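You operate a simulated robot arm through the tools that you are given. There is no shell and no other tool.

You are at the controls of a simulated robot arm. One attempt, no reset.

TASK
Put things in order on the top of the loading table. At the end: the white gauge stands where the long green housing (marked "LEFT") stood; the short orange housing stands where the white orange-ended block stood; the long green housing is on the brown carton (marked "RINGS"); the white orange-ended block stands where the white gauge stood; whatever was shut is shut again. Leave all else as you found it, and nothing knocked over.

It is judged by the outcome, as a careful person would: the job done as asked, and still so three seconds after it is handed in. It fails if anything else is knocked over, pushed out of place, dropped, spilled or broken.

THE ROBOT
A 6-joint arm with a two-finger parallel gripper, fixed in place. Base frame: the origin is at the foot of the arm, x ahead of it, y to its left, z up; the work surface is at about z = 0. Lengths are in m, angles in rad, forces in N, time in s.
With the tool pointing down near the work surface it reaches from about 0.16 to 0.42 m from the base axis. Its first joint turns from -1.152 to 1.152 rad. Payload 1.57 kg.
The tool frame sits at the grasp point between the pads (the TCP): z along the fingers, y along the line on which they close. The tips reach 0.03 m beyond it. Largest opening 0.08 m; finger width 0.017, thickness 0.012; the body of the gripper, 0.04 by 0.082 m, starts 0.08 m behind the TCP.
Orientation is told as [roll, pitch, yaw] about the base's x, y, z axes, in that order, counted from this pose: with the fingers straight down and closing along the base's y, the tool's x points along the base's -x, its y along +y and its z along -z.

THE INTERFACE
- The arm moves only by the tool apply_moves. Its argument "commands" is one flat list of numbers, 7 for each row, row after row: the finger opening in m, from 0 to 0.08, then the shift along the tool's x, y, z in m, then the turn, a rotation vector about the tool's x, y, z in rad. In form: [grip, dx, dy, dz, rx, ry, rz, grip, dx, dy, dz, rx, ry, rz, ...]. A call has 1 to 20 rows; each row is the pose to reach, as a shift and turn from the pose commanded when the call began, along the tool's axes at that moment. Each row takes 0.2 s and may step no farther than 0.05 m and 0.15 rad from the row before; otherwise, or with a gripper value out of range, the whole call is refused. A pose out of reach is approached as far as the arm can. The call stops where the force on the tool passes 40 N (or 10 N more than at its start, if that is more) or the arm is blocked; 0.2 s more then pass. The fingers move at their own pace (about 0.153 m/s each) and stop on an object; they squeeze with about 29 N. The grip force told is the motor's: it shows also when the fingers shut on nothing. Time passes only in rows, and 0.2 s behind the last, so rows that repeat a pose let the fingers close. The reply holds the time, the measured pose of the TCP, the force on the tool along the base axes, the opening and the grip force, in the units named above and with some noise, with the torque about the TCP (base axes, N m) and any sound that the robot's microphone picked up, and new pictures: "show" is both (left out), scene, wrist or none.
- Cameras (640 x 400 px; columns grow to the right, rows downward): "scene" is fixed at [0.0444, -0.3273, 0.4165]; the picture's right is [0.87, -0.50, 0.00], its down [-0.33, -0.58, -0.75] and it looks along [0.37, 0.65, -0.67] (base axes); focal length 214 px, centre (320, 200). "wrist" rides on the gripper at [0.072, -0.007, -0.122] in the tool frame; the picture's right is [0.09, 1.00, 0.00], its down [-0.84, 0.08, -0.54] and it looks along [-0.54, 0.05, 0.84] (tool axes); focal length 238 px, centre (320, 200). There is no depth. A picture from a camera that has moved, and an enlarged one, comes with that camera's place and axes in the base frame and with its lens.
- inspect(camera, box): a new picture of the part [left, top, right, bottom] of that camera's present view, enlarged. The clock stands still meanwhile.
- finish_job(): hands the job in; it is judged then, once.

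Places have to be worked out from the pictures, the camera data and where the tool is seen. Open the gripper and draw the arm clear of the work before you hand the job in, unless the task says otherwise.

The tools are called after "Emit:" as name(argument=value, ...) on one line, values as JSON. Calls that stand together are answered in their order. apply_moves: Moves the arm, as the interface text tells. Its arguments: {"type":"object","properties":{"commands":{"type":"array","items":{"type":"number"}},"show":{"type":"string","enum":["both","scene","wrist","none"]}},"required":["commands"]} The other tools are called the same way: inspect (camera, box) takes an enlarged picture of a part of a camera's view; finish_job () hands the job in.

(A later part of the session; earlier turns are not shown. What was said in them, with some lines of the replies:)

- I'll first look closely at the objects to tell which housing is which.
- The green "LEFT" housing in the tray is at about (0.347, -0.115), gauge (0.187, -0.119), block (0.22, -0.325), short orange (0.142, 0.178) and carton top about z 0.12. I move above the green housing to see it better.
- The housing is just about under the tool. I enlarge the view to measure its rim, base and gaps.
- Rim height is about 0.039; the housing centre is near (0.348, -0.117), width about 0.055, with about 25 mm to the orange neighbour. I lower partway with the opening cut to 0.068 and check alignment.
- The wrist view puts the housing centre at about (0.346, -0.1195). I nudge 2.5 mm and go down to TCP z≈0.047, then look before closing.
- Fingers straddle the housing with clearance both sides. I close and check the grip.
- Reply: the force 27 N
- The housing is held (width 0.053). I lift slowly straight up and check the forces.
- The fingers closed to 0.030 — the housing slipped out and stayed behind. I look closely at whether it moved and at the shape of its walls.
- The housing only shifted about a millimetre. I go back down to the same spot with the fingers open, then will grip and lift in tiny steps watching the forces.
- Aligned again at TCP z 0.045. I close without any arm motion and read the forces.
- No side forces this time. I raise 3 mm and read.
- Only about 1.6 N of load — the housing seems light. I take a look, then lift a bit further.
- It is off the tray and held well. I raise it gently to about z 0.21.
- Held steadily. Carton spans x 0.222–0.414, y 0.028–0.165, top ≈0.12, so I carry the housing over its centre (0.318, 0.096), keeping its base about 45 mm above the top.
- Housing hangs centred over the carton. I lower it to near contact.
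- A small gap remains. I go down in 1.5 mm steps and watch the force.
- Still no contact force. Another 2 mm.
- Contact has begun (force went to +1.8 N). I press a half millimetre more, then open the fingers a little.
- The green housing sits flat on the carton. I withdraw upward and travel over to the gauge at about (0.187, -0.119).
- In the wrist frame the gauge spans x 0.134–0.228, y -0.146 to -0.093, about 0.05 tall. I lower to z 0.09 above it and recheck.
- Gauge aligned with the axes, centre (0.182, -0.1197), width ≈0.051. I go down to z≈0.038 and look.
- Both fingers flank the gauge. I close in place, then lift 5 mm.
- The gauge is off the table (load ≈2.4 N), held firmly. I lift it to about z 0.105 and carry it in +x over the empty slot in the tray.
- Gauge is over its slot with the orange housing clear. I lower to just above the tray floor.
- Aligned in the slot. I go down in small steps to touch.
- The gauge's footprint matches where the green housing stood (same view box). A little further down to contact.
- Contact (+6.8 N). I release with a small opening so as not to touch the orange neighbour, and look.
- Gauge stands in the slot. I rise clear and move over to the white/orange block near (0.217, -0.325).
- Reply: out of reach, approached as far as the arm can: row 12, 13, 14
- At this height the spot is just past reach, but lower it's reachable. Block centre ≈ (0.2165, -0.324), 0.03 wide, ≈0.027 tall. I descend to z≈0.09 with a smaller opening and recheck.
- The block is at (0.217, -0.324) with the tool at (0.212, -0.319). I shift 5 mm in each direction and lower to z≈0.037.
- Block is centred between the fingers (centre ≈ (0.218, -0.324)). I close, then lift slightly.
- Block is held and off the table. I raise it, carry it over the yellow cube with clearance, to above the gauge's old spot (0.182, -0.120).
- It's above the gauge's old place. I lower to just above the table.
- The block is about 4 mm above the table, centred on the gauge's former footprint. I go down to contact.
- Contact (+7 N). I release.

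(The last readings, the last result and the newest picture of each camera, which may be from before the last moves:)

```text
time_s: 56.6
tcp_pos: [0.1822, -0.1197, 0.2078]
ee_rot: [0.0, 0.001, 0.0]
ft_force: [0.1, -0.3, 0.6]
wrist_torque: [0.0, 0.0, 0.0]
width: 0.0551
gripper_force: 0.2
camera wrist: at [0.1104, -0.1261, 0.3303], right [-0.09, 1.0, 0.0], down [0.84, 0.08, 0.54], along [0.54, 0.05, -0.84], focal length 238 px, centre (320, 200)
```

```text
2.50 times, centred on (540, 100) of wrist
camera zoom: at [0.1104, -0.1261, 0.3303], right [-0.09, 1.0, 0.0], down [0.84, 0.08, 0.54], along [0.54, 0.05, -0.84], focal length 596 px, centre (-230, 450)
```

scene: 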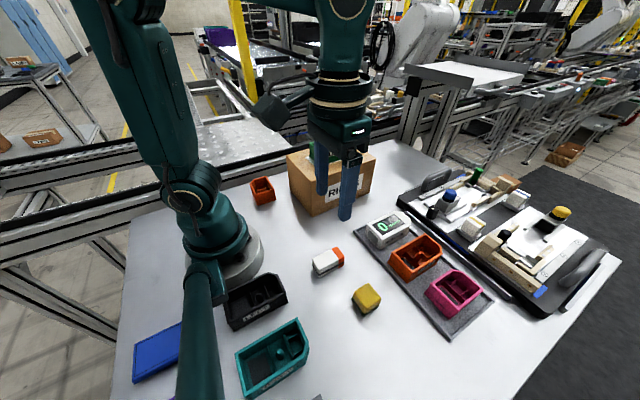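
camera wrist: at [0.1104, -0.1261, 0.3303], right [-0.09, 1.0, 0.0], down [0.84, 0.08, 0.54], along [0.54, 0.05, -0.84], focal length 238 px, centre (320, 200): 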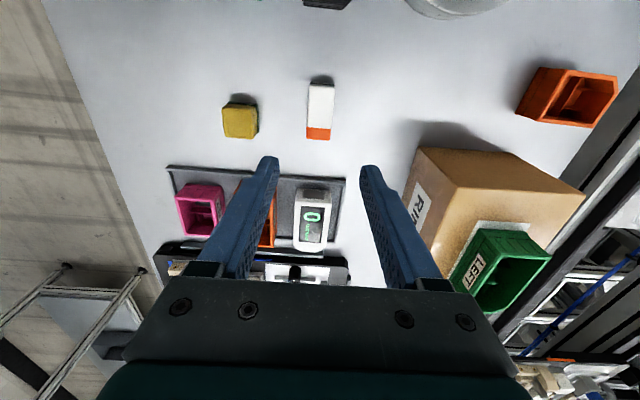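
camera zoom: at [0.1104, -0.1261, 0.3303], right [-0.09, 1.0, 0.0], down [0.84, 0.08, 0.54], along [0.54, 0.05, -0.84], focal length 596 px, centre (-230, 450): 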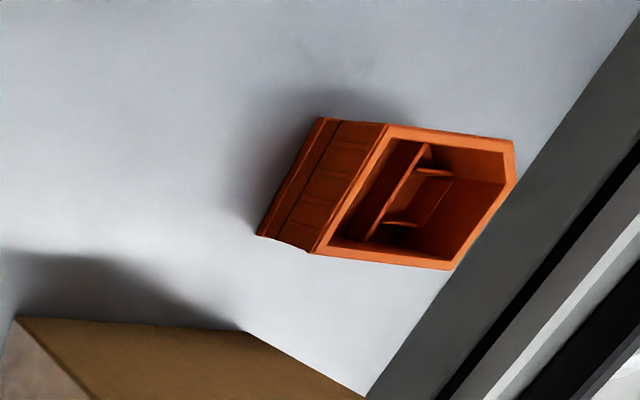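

Block is in place and upright. Next, the short orange housing at about (0.138, 0.181), long side along y; I travel there at height while turning the tool 90° so the fingers close along x.

Emit:
apply_moves(commands=[0.07, -0.008, 0.02, 0, 0, 0, -0.131, 0.08, -0.018, 0.045, 0, 0, 0, -0.262, 0.08, -0.026, 0.072, 0, 0, 0, -0.393, 0.08, -0.03, 0.1, 0, 0, 0, -0.524, 0.08, -0.03, 0.128, 0, 0, 0, -0.654, 0.08, -0.026, 0.156, 0, 0, 0, -0.785, 0.08, -0.02, 0.184, 0, 0, 0, -0.916, 0.08, -0.01, 0.21, 0, 0, 0, -1.047, 0.08, 0.002, 0.235, 0, 0, 0, -1.178, 0.08, 0.015, 0.26, 0, 0, 0, -1.309, 0.08, 0.028, 0.282, 0, 0, 0, -1.44, 0.08, 0.04, 0.298, 0.005, 0, 0, -1.5708, 0.08, 0.04, 0.298, 0.02, 0, 0, -1.5708, 0.08, 0.04, 0.298, 0.03, 0, 0, -1.5708, 0.08, 0.04, 0.298, 0.03, 0, 0, -1.5708])

Emit:
inspect(camera="wrist", box=[200, 20, 440, 220])

```text
time_s: 59.8
tcp_pos: [0.1412, 0.1776, 0.1751]
ee_rot: [0.0, 0.0, 1.573]
ft_force: [0.9, 0.2, -0.1]
wrist_torque: [-0.01, -0.02, 0.03]
width: 0.08
gripper_force: 0.0
camera wrist: at [0.1481, 0.1059, 0.2979], right [-1.0, -0.09, 0.0], down [-0.08, 0.84, 0.54], along [-0.05, 0.54, -0.84], focal length 238 px, centre (320, 200)
```

scene: 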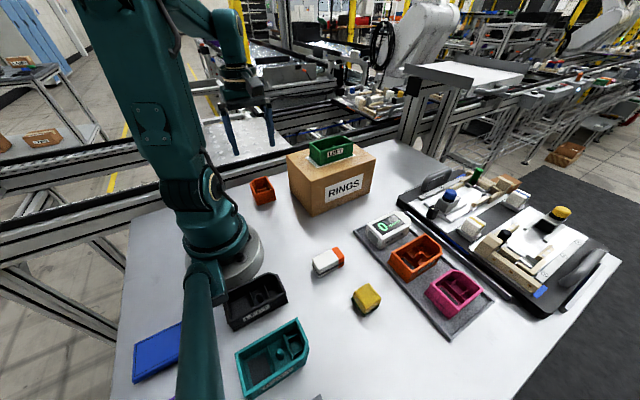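
wrist: 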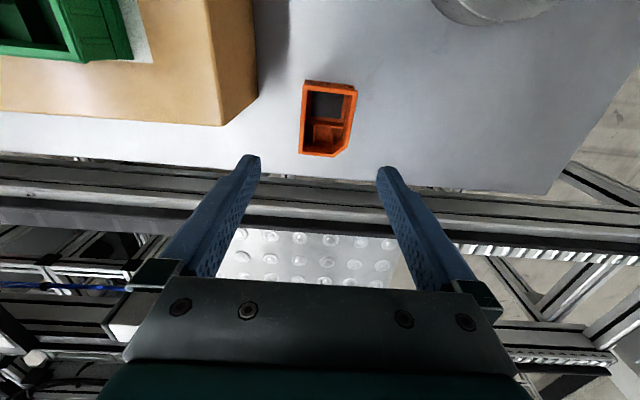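

```text
2.00 times, centred on (320, 120) of wrist
camera zoom: at [0.1481, 0.1059, 0.2979], right [-1.0, -0.09, 0.0], down [-0.08, 0.84, 0.54], along [-0.05, 0.54, -0.84], focal length 477 px, centre (320, 360)
```

zoom: 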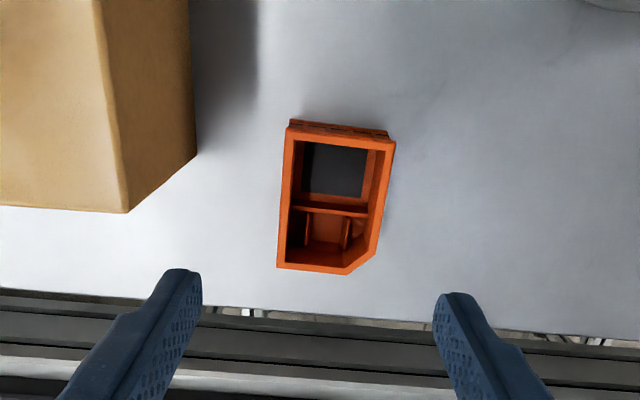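

In the wrist frame the short orange rim spans x 0.1075–0.163, y 0.139–0.212 (centre (0.135, 0.176)). I shift 6 mm and lower to z≈0.09 to recheck.

Emit:
apply_moves(commands=[0.076, 0.002, 0.006, 0.02, 0, 0, 0, 0.072, 0.002, 0.006, 0.045, 0, 0, 0, 0.072, 0.002, 0.006, 0.068, 0, 0, 0, 0.072, 0.002, 0.006, 0.083, 0, 0, 0, 0.072, 0.002, 0.006, 0.085, 0, 0, 0, 0.072, 0.002, 0.006, 0.085, 0, 0, 0])

Emit:
inspect(camera="wrist", box=[200, 40, 440, 240])

Emit:
inspect(camera="scene", box=[220, 120, 320, 220])

```text
time_s: 61.2
tcp_pos: [0.1348, 0.1757, 0.0914]
ee_rot: [0.0, 0.0, 1.572]
ft_force: [-0.2, 0.5, -0.6]
wrist_torque: [0.02, 0.02, -0.04]
width: 0.0719
gripper_force: 0.1
camera wrist: at [0.1416, 0.1052, 0.2139], right [-1.0, -0.09, 0.0], down [-0.08, 0.84, 0.54], along [-0.05, 0.54, -0.84], focal length 238 px, centre (320, 200)
```

scene: 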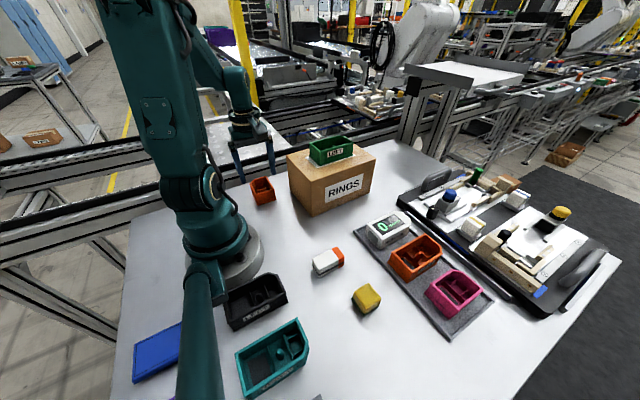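
wrist: 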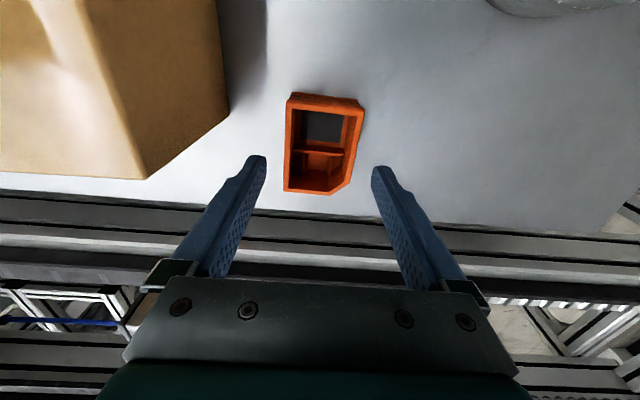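

```text
2.00 times, centred on (320, 140) of wrist
camera zoom: at [0.1416, 0.1052, 0.2139], right [-1.0, -0.09, 0.0], down [-0.08, 0.84, 0.54], along [-0.05, 0.54, -0.84], focal length 477 px, centre (320, 320)
```

zoom: 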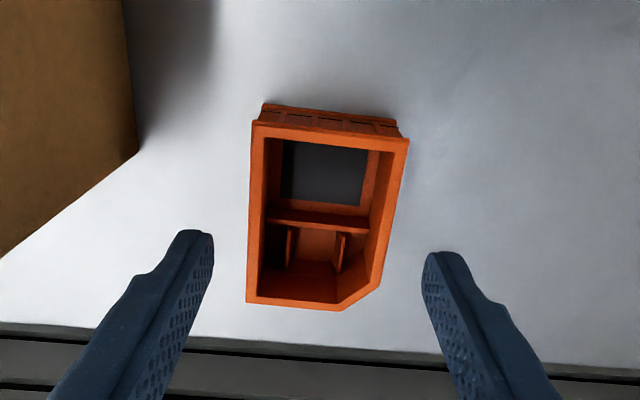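

```text
4.00 times, centred on (270, 170) of scene
camera zoom: at [0.0444, -0.3273, 0.4165], right [0.87, -0.5, 0.0], down [-0.33, -0.58, -0.75], along [0.37, 0.65, -0.67], focal length 858 px, centre (520, 320)
```

zoom: 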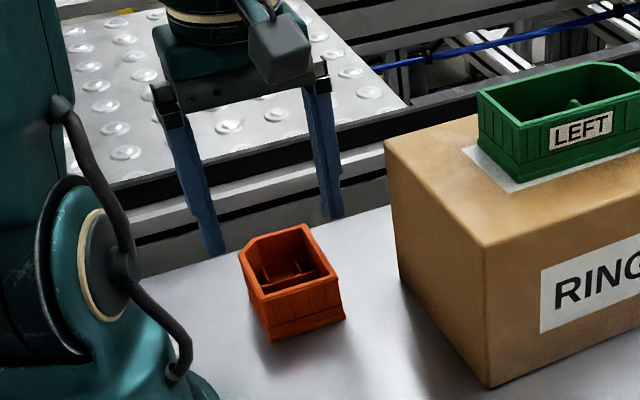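

Centred over the housing: centre (0.135, 0.1757) matches the tool. I descend to z≈0.041.

Emit:
apply_moves(commands=[0.072, 0, 0, 0.012, 0, 0, 0, 0.072, 0, 0, 0.027, 0, 0, 0, 0.072, 0, 0, 0.04, 0, 0, 0, 0.072, 0, 0, 0.048, 0, 0, 0, 0.072, 0, 0, 0.051, 0, 0, 0, 0.072, 0, 0, 0.051, 0, 0, 0])

Emit:
inspect(camera="wrist", box=[200, 60, 440, 260])

Emit:
inspect(camera="scene", box=[220, 120, 320, 220])

```text
time_s: 62.6
tcp_pos: [0.1347, 0.1759, 0.0413]
ee_rot: [-0.001, 0.0, 1.57]
ft_force: [0.3, 0.4, -0.4]
wrist_torque: [0.0, 0.03, 0.03]
width: 0.0719
gripper_force: 0.0
camera wrist: at [0.1419, 0.1048, 0.1632], right [-1.0, -0.09, 0.0], down [-0.08, 0.84, 0.54], along [-0.05, 0.54, -0.84], focal length 238 px, centre (320, 200)
```

scene: 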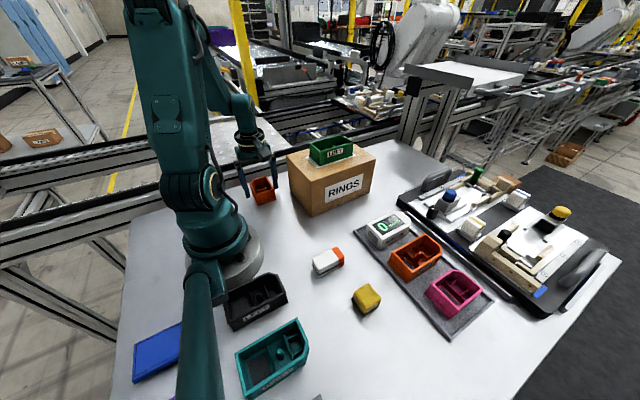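
wrist: 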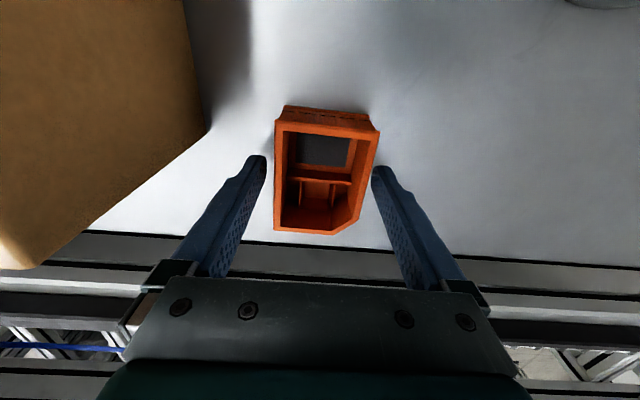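

```text
2.00 times, centred on (320, 160) of wrist
camera zoom: at [0.1419, 0.1048, 0.1632], right [-1.0, -0.09, 0.0], down [-0.08, 0.84, 0.54], along [-0.05, 0.54, -0.84], focal length 477 px, centre (320, 280)
```

zoom: 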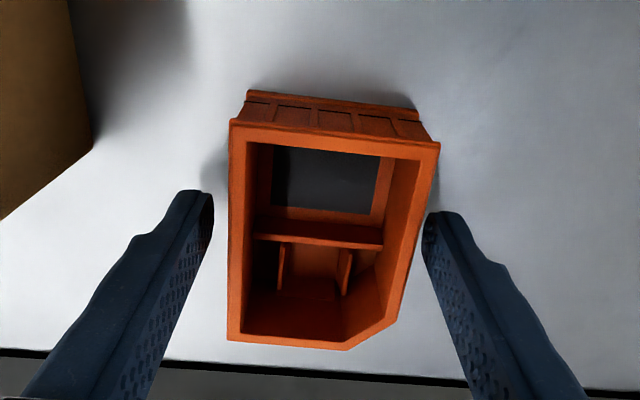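

```text
4.00 times, centred on (270, 170) of scene
camera zoom: at [0.0444, -0.3273, 0.4165], right [0.87, -0.5, 0.0], down [-0.33, -0.58, -0.75], along [0.37, 0.65, -0.67], focal length 858 px, centre (520, 320)
```

zoom: 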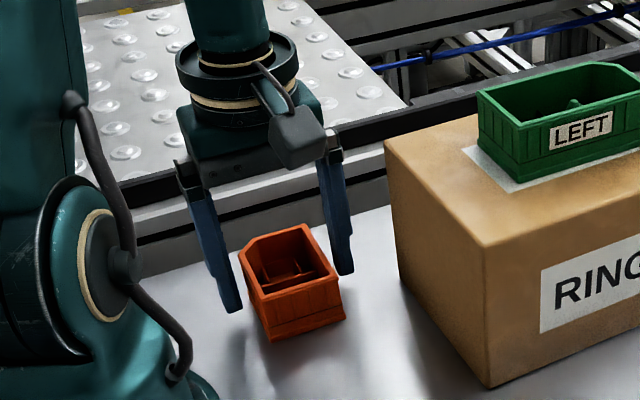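

Fingers straddle it clear of the chamfer. I close and test-lift slowly.

Emit:
apply_moves(commands=[0.0, 0, 0, 0, 0, 0, 0, 0.0, 0, 0, 0, 0, 0, 0, 0.0, 0, 0, 0, 0, 0, 0], show="none")

Emit:
apply_moves(commands=[0.0, 0, 0, -0.001, 0, 0, 0, 0.0, 0, 0, -0.003, 0, 0, 0, 0.0, 0, 0, -0.006, 0, 0, 0, 0.0, 0, 0, -0.01, 0, 0, 0, 0.0, 0, 0, -0.01, 0, 0, 0])

Emit:
inspect(camera="scene", box=[220, 120, 320, 220])

```text
time_s: 63.4
tcp_pos: [0.1358, 0.176, 0.0413]
ee_rot: [-0.001, 0.0, 1.571]
ft_force: [1.0, -1.3, -0.5]
wrist_torque: [0.02, 0.01, 0.01]
width: 0.053
gripper_force: 28.7
```

```text
time_s: 64.6
tcp_pos: [0.135, 0.176, 0.0495]
ee_rot: [0.001, -0.001, 1.57]
ft_force: [0.6, 0.2, -0.4]
wrist_torque: [-0.02, 0.01, 0.02]
width: 0.0533
gripper_force: 28.7
camera wrist: at [0.1424, 0.1041, 0.1727], right [-1.0, -0.09, 0.0], down [-0.08, 0.84, 0.54], along [-0.05, 0.54, -0.84], focal length 238 px, centre (320, 200)
```

scene: 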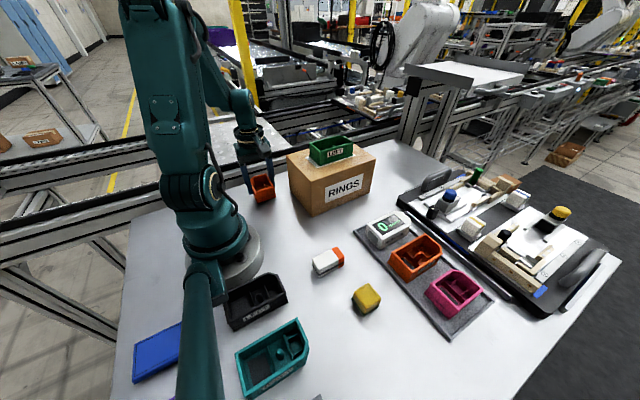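
wrist: 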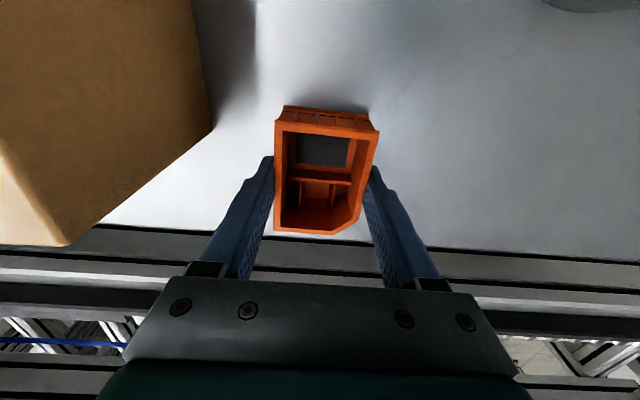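

```text
4.00 times, centred on (270, 170) of scene
camera zoom: at [0.0444, -0.3273, 0.4165], right [0.87, -0.5, 0.0], down [-0.33, -0.58, -0.75], along [0.37, 0.65, -0.67], focal length 858 px, centre (520, 320)
```

zoom: 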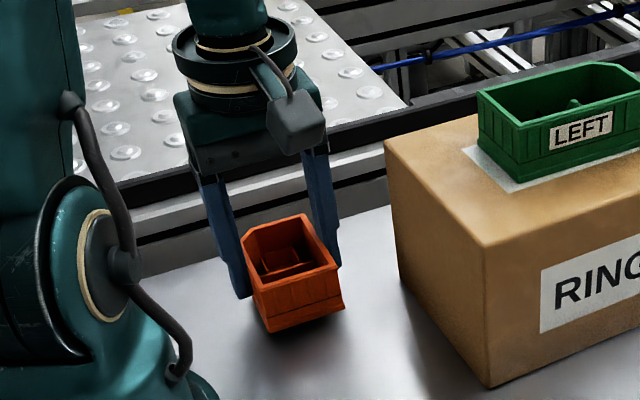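

Held well. I raise it straight up to z≈0.20.

Emit:
apply_moves(commands=[0.0, 0, 0, -0.005, 0, 0, 0, 0.0, 0, 0, -0.014, 0, 0, 0, 0.0, 0, 0, -0.026, 0, 0, 0, 0.0, 0, 0, -0.04, 0, 0, 0, 0.0, 0, 0, -0.055, 0, 0, 0, 0.0, 0, 0, -0.07, 0, 0, 0, 0.0, 0, 0, -0.085, 0, 0, 0, 0.0, 0, 0, -0.1, 0, 0, 0, 0.0, 0, 0, -0.115, 0, 0, 0, 0.0, 0, 0, -0.13, 0, 0, 0, 0.0, 0, 0, -0.143, 0, 0, 0, 0.0, 0, 0, -0.15, 0, 0, 0, 0.0, 0, 0, -0.15, 0, 0, 0])

```text
time_s: 67.4
tcp_pos: [0.1347, 0.1752, 0.2009]
ee_rot: [0.0, 0.0, 1.572]
ft_force: [-1.0, -1.1, -0.4]
wrist_torque: [0.0, 0.02, 0.02]
width: 0.0532
gripper_force: 29.2
camera wrist: at [0.1416, 0.1051, 0.3237], right [-1.0, -0.09, 0.0], down [-0.08, 0.84, 0.54], along [-0.05, 0.54, -0.84], focal length 238 px, centre (320, 200)
```

scene: 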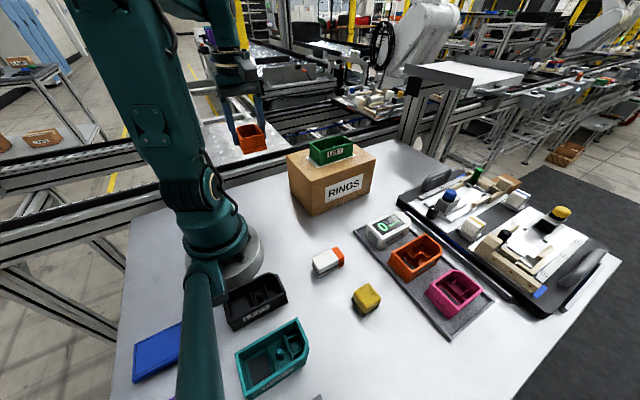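
wrist: 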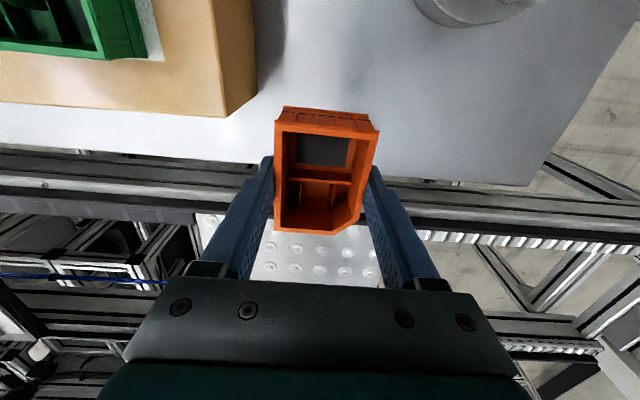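

Now I carry it across at height while turning the tool back 90°, ending over (0.21, -0.255).

Emit:
apply_moves(commands=[0.0, 0.008, -0.003, 0, 0, 0, 0.0873, 0.0, 0.022, -0.01, 0, 0, 0, 0.1745, 0.0, 0.042, -0.022, 0, 0, 0, 0.2618, 0.0, 0.064, -0.034, 0, 0, 0, 0.3491, 0.0, 0.088, -0.046, 0, 0, 0, 0.4363, 0.0, 0.113, -0.056, 0, 0, 0, 0.5236, 0.0, 0.139, -0.064, 0, 0, 0, 0.6109, 0.0, 0.165, -0.07, 0, 0, 0, 0.6981, 0.0, 0.192, -0.074, 0, 0, 0, 0.7854, 0.0, 0.219, -0.076, 0, 0, 0, 0.8727, 0.0, 0.246, -0.077, 0, 0, 0, 0.9599, 0.0, 0.273, -0.077, 0, 0, 0, 1.0472, 0.0, 0.3, -0.077, 0, 0, 0, 1.1345, 0.0, 0.327, -0.076, 0, 0, 0, 1.2217, 0.0, 0.353, -0.076, 0, 0, 0, 1.309, 0.0, 0.378, -0.075, 0, 0, 0, 1.3963, 0.0, 0.4, -0.075, 0, 0, 0, 1.4835, 0.0, 0.418, -0.075, 0, 0, 0, 1.5708, 0.0, 0.43, -0.075, 0, 0, 0, 1.5708, 0.0, 0.43, -0.075, 0, 0, 0, 1.5708])

```text
time_s: 71.6
tcp_pos: [0.2099, -0.2533, 0.2013]
ee_rot: [0.001, -0.001, 0.001]
ft_force: [0.8, -0.6, -2.1]
wrist_torque: [0.02, -0.01, -0.01]
width: 0.0531
gripper_force: 29.4
camera wrist: at [0.1384, -0.2606, 0.3229], right [-0.09, 1.0, 0.0], down [0.84, 0.08, 0.54], along [0.54, 0.05, -0.84], focal length 238 px, centre (320, 200)
```

scene: 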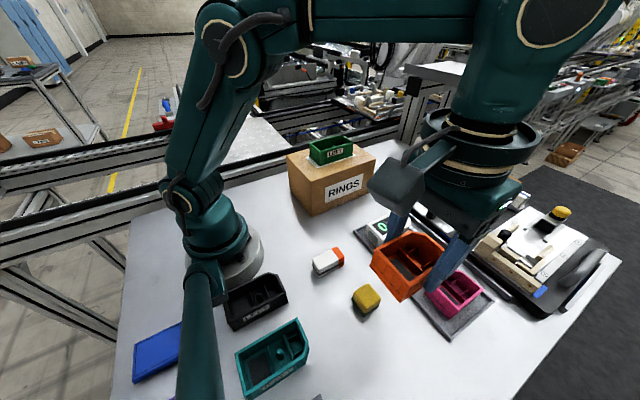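
wrist: 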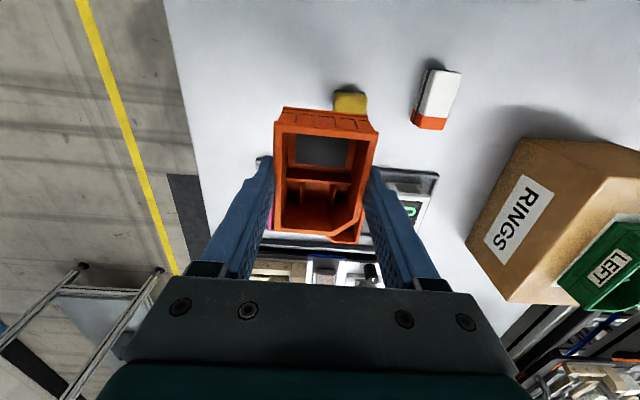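

All steady. I lower and move toward the block's old place (0.218, -0.324), stopping at z≈0.09.

Emit:
apply_moves(commands=[0.0, -0.001, -0.006, 0.01, 0, 0, 0, 0.0, -0.002, -0.016, 0.024, 0, 0, 0, 0.0, -0.004, -0.028, 0.04, 0, 0, 0, 0.0, -0.005, -0.04, 0.056, 0, 0, 0, 0.0, -0.006, -0.051, 0.072, 0, 0, 0, 0.0, -0.007, -0.06, 0.086, 0, 0, 0, 0.0, -0.008, -0.066, 0.098, 0, 0, 0, 0.0, -0.008, -0.0697, 0.107, 0, 0, 0, 0.0, -0.008, -0.0697, 0.111, 0, 0, 0, 0.0, -0.008, -0.0697, 0.111, 0, 0, 0])

Emit:
inspect(camera="scene", box=[350, 290, 490, 400])

```text
time_s: 73.8
tcp_pos: [0.219, -0.3233, 0.0902]
ee_rot: [0.0, -0.001, 0.001]
ft_force: [-0.7, 0.1, -0.9]
wrist_torque: [0.0, 0.0, 0.01]
width: 0.0535
gripper_force: 28.9
camera wrist: at [0.1472, -0.33, 0.212], right [-0.09, 1.0, 0.0], down [0.84, 0.08, 0.54], along [0.54, 0.05, -0.84], focal length 238 px, centre (320, 200)
```

scene: 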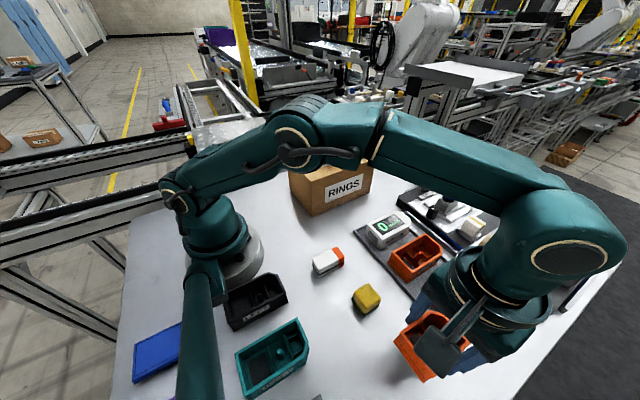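
wrist: 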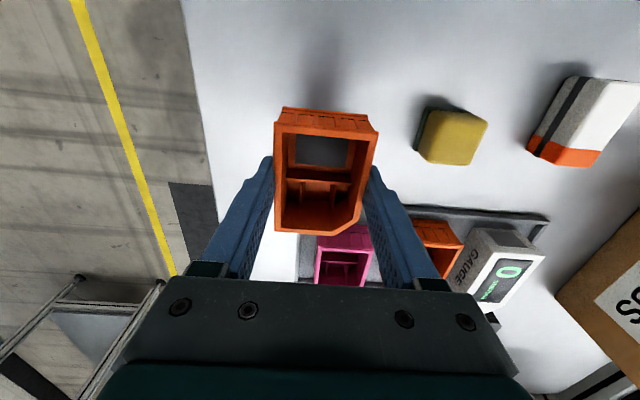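

```text
3.64 times, centred on (420, 345) of scene
camera zoom: at [0.0444, -0.3273, 0.4165], right [0.87, -0.5, 0.0], down [-0.33, -0.58, -0.75], along [0.37, 0.65, -0.67], focal length 780 px, centre (-44, -327)
```

zoom: 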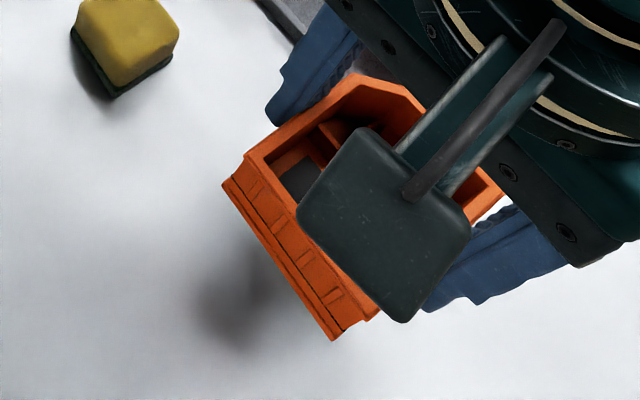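

Position is right, tray edge is 18 mm clear. I descend to just above the table.

Emit:
apply_moves(commands=[0.0, 0, 0, 0.006, 0, 0, 0, 0.0, 0, 0, 0.016, 0, 0, 0, 0.0, 0, 0, 0.027, 0, 0, 0, 0.0, 0, 0, 0.037, 0, 0, 0, 0.0, 0, 0, 0.043, 0, 0, 0, 0.0, 0, 0, 0.046, 0, 0, 0, 0.0, 0, 0, 0.046, 0, 0, 0])

Emit:
inspect(camera="scene", box=[350, 290, 490, 400])

```text
time_s: 75.4
tcp_pos: [0.2197, -0.3232, 0.0431]
ee_rot: [0.0, -0.001, -0.002]
ft_force: [0.3, -0.4, -0.6]
wrist_torque: [0.0, 0.03, -0.02]
width: 0.0529
gripper_force: 28.9
camera wrist: at [0.147, -0.3297, 0.1654], right [-0.09, 1.0, 0.0], down [0.84, 0.08, 0.54], along [0.54, 0.05, -0.84], focal length 238 px, centre (320, 200)
```

scene: 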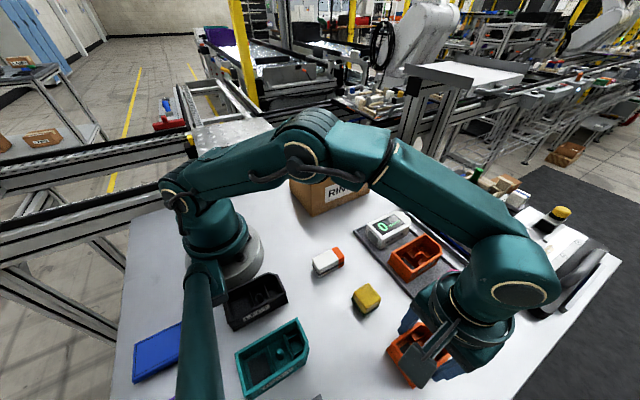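
wrist: 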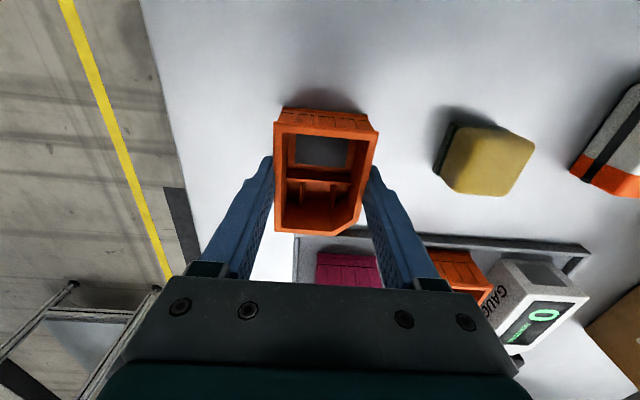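

```text
3.64 times, centred on (420, 345) of scene
camera zoom: at [0.0444, -0.3273, 0.4165], right [0.87, -0.5, 0.0], down [-0.33, -0.58, -0.75], along [0.37, 0.65, -0.67], focal length 780 px, centre (-44, -327)
```

zoom: 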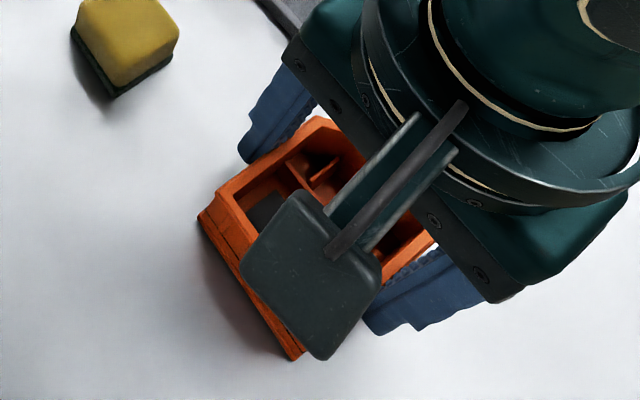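

Nearly touching. I go on in small steps until contact.

Emit:
apply_moves(commands=[0.0, 0, 0, 0.001, 0, 0, 0, 0.0, 0, 0, 0.002, 0, 0, 0, 0.0, 0, 0, 0.003, 0, 0, 0, 0.0, 0, 0, 0.003, 0, 0, 0], show="none")

```text
time_s: 76.4
tcp_pos: [0.2183, -0.3224, 0.0405]
ee_rot: [-0.002, 0.001, 0.002]
ft_force: [-3.0, -0.7, 7.7]
wrist_torque: [0.2, 0.11, 0.07]
width: 0.0533
gripper_force: 28.4
```

Contact (+7.7 N). I release, rise straight up and then draw inward to clear the view.

Emit:
apply_moves(commands=[0.058, 0, 0, 0, 0, 0, 0, 0.07, 0, 0, 0, 0, 0, 0, 0.07, 0, 0, 0, 0, 0, 0, 0.07, 0, 0, -0.008, 0, 0, 0, 0.07, 0, 0, -0.025, 0, 0, 0, 0.07, 0, 0, -0.05, 0, 0, 0, 0.07, 0, 0, -0.075, 0, 0, 0, 0.07, 0, 0.01, -0.1, 0, 0, 0, 0.07, 0, 0.035, -0.125, 0, 0, 0, 0.07, 0, 0.07, -0.15, 0, 0, 0, 0.07, 0, 0.11, -0.165, 0, 0, 0, 0.07, 0, 0.15, -0.18, 0, 0, 0, 0.07, 0, 0.19, -0.19, 0, 0, 0, 0.07, 0, 0.19, -0.19, 0, 0, 0])

Emit:
inspect(camera="scene", box=[350, 280, 490, 400])

Emit:
inspect(camera="scene", box=[340, 190, 500, 290])

Emit:
inspect(camera="wrist", box=[60, 20, 420, 260])

```text
time_s: 79.4
tcp_pos: [0.2187, -0.1343, 0.2287]
ee_rot: [-0.001, 0.001, -0.001]
ft_force: [-0.2, -0.6, 0.3]
wrist_torque: [0.02, -0.02, 0.01]
width: 0.0699
gripper_force: 0.1
camera wrist: at [0.1467, -0.14, 0.3516], right [-0.09, 1.0, 0.0], down [0.84, 0.08, 0.54], along [0.54, 0.05, -0.84], focal length 238 px, centre (320, 200)
```

scene: 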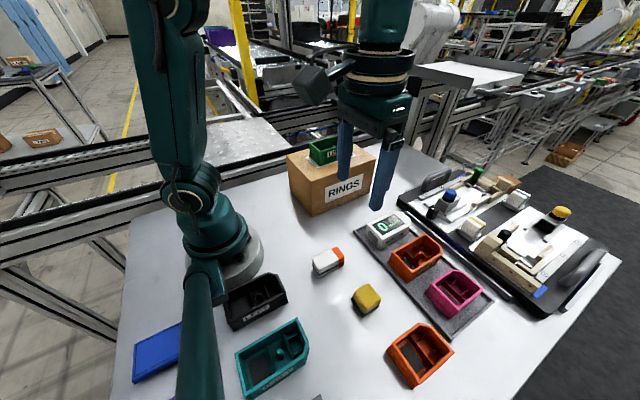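
wrist: 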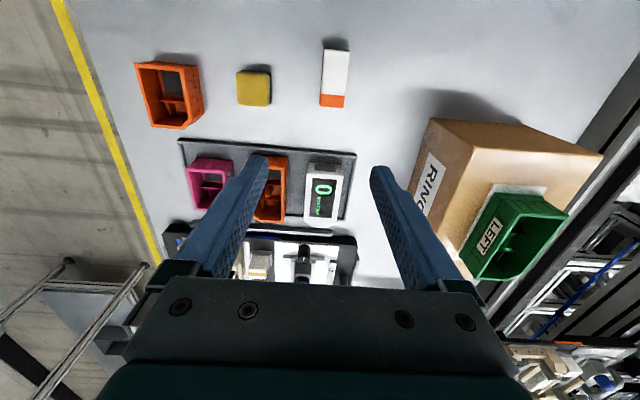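

```text
3.33 times, centred on (420, 340) of scene
camera zoom: at [0.0444, -0.3273, 0.4165], right [0.87, -0.5, 0.0], down [-0.33, -0.58, -0.75], along [0.37, 0.65, -0.67], focal length 715 px, centre (-13, -267)
```

zoom: 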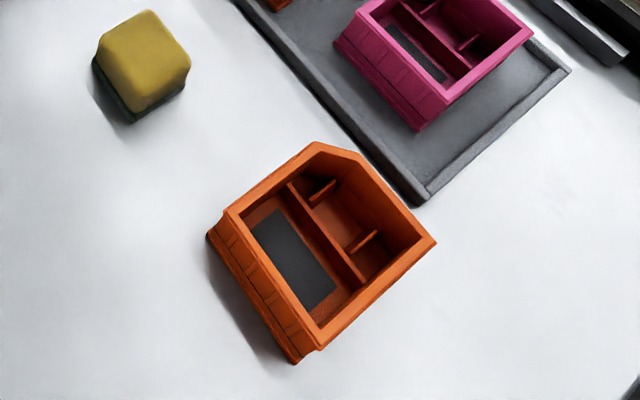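

```text
4.00 times, centred on (420, 240) of scene
camera zoom: at [0.0444, -0.3273, 0.4165], right [0.87, -0.5, 0.0], down [-0.33, -0.58, -0.75], along [0.37, 0.65, -0.67], focal length 858 px, centre (-80, 40)
```

zoom: 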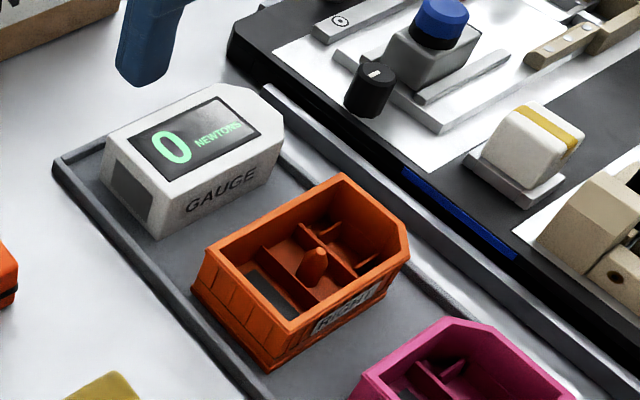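

```text
1.67 times, centred on (240, 140) of wrist
camera zoom: at [0.1467, -0.14, 0.3516], right [-0.09, 1.0, 0.0], down [0.84, 0.08, 0.54], along [0.54, 0.05, -0.84], focal length 397 px, centre (453, 300)
```

zoom: 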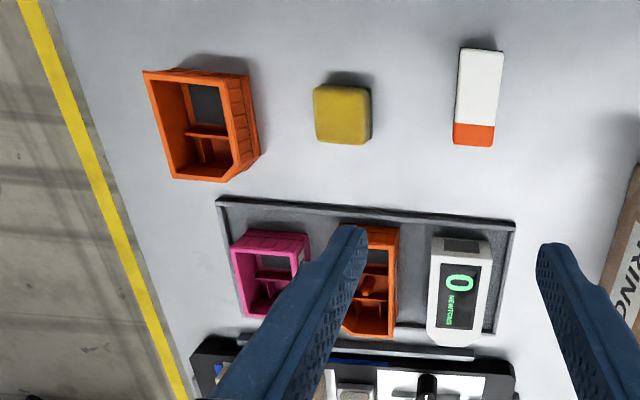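

Everything stands where asked: gauge in the tray slot, block on the gauge's spot, short orange on the block's spot. I open fully, settle, and check the carton and the whole scene.

Emit:
apply_moves(commands=[0.08, 0, 0, -0.02, 0, 0, 0, 0.08, 0, 0, -0.03, 0, 0, 0, 0.08, 0, 0, -0.03, 0, 0, 0, 0.08, 0, 0, -0.03, 0, 0, 0])

Emit:
inspect(camera="scene", box=[260, 110, 420, 220])

Emit:
inspect(camera="scene", box=[120, 240, 360, 400])

```text
time_s: 80.4
tcp_pos: [0.2187, -0.1351, 0.2595]
ee_rot: [0.0, 0.0, 0.0]
ft_force: [0.9, -0.6, 0.9]
wrist_torque: [-0.03, 0.01, 0.01]
width: 0.0798
gripper_force: 0.1
camera wrist: at [0.147, -0.1403, 0.3819], right [-0.09, 1.0, 0.0], down [0.84, 0.08, 0.54], along [0.54, 0.05, -0.84], focal length 238 px, centre (320, 200)
```

scene: 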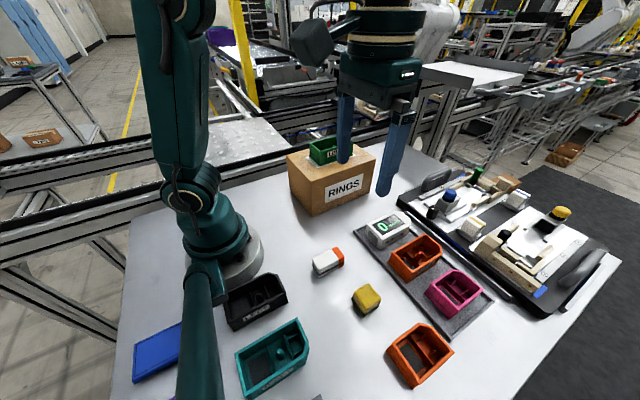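
wrist: 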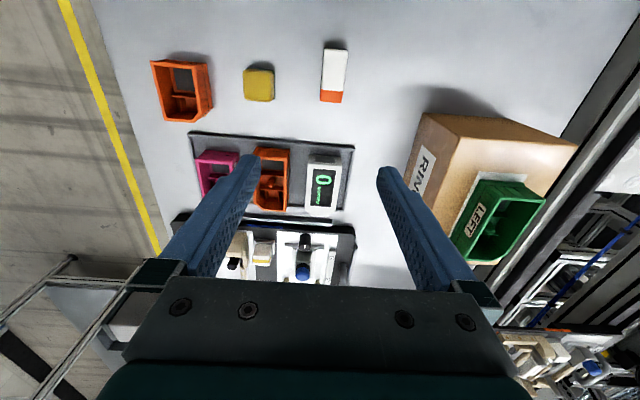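

```text
3.64 times, centred on (340, 165) of scene
camera zoom: at [0.0444, -0.3273, 0.4165], right [0.87, -0.5, 0.0], down [-0.33, -0.58, -0.75], along [0.37, 0.65, -0.67], focal length 780 px, centre (247, 327)
```

zoom: 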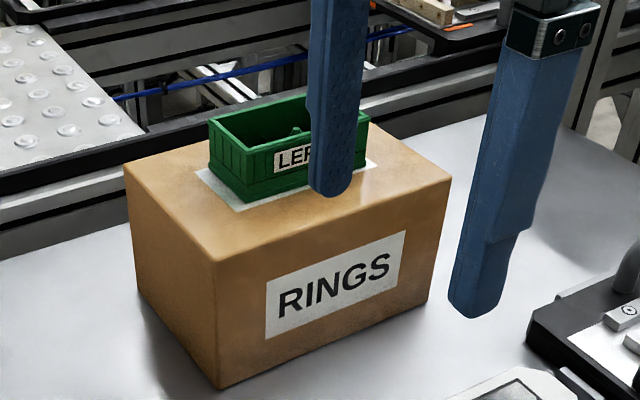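

```text
2.50 times, centred on (240, 320) of scene
camera zoom: at [0.0444, -0.3273, 0.4165], right [0.87, -0.5, 0.0], down [-0.33, -0.58, -0.75], along [0.37, 0.65, -0.67], focal length 536 px, centre (520, -100)
```

zoom: 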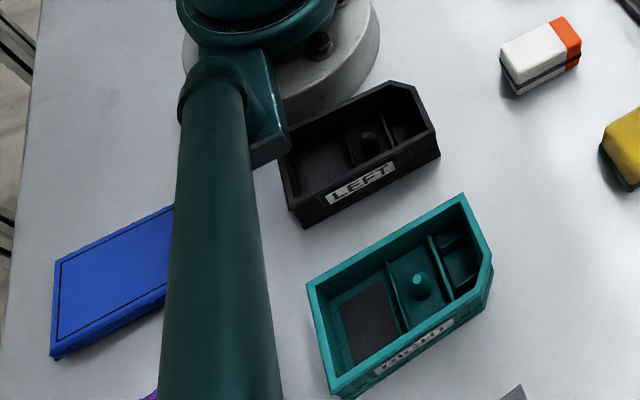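

All four objects are in their new places, the other items haven't moved, the gripper is open and the arm is clear. I hand the job in.

Emit:
finish_job()

```text
The job is handed in.
```

The job is handed in, with all four objects where you asked:

- **Long green housing ("LEFT"):** it sits flat on top of the brown "RINGS" carton.
- **White gauge:** it stands in the tray slot where the green housing was.
- **White orange-ended block:** it stands where the gauge was.
- **Short orange housing:** it stands where the block was. I turned it 90° so its long side runs the same way the block's did.

On the first try the green housing slipped out of the fingers. It stayed upright in its slot and shifted only about a millimetre, and the second grip held.

In the last pictures nothing else had moved or fallen over. I opened nothing, so there was nothing to shut again. The gripper is open and the arm is clear of the work.
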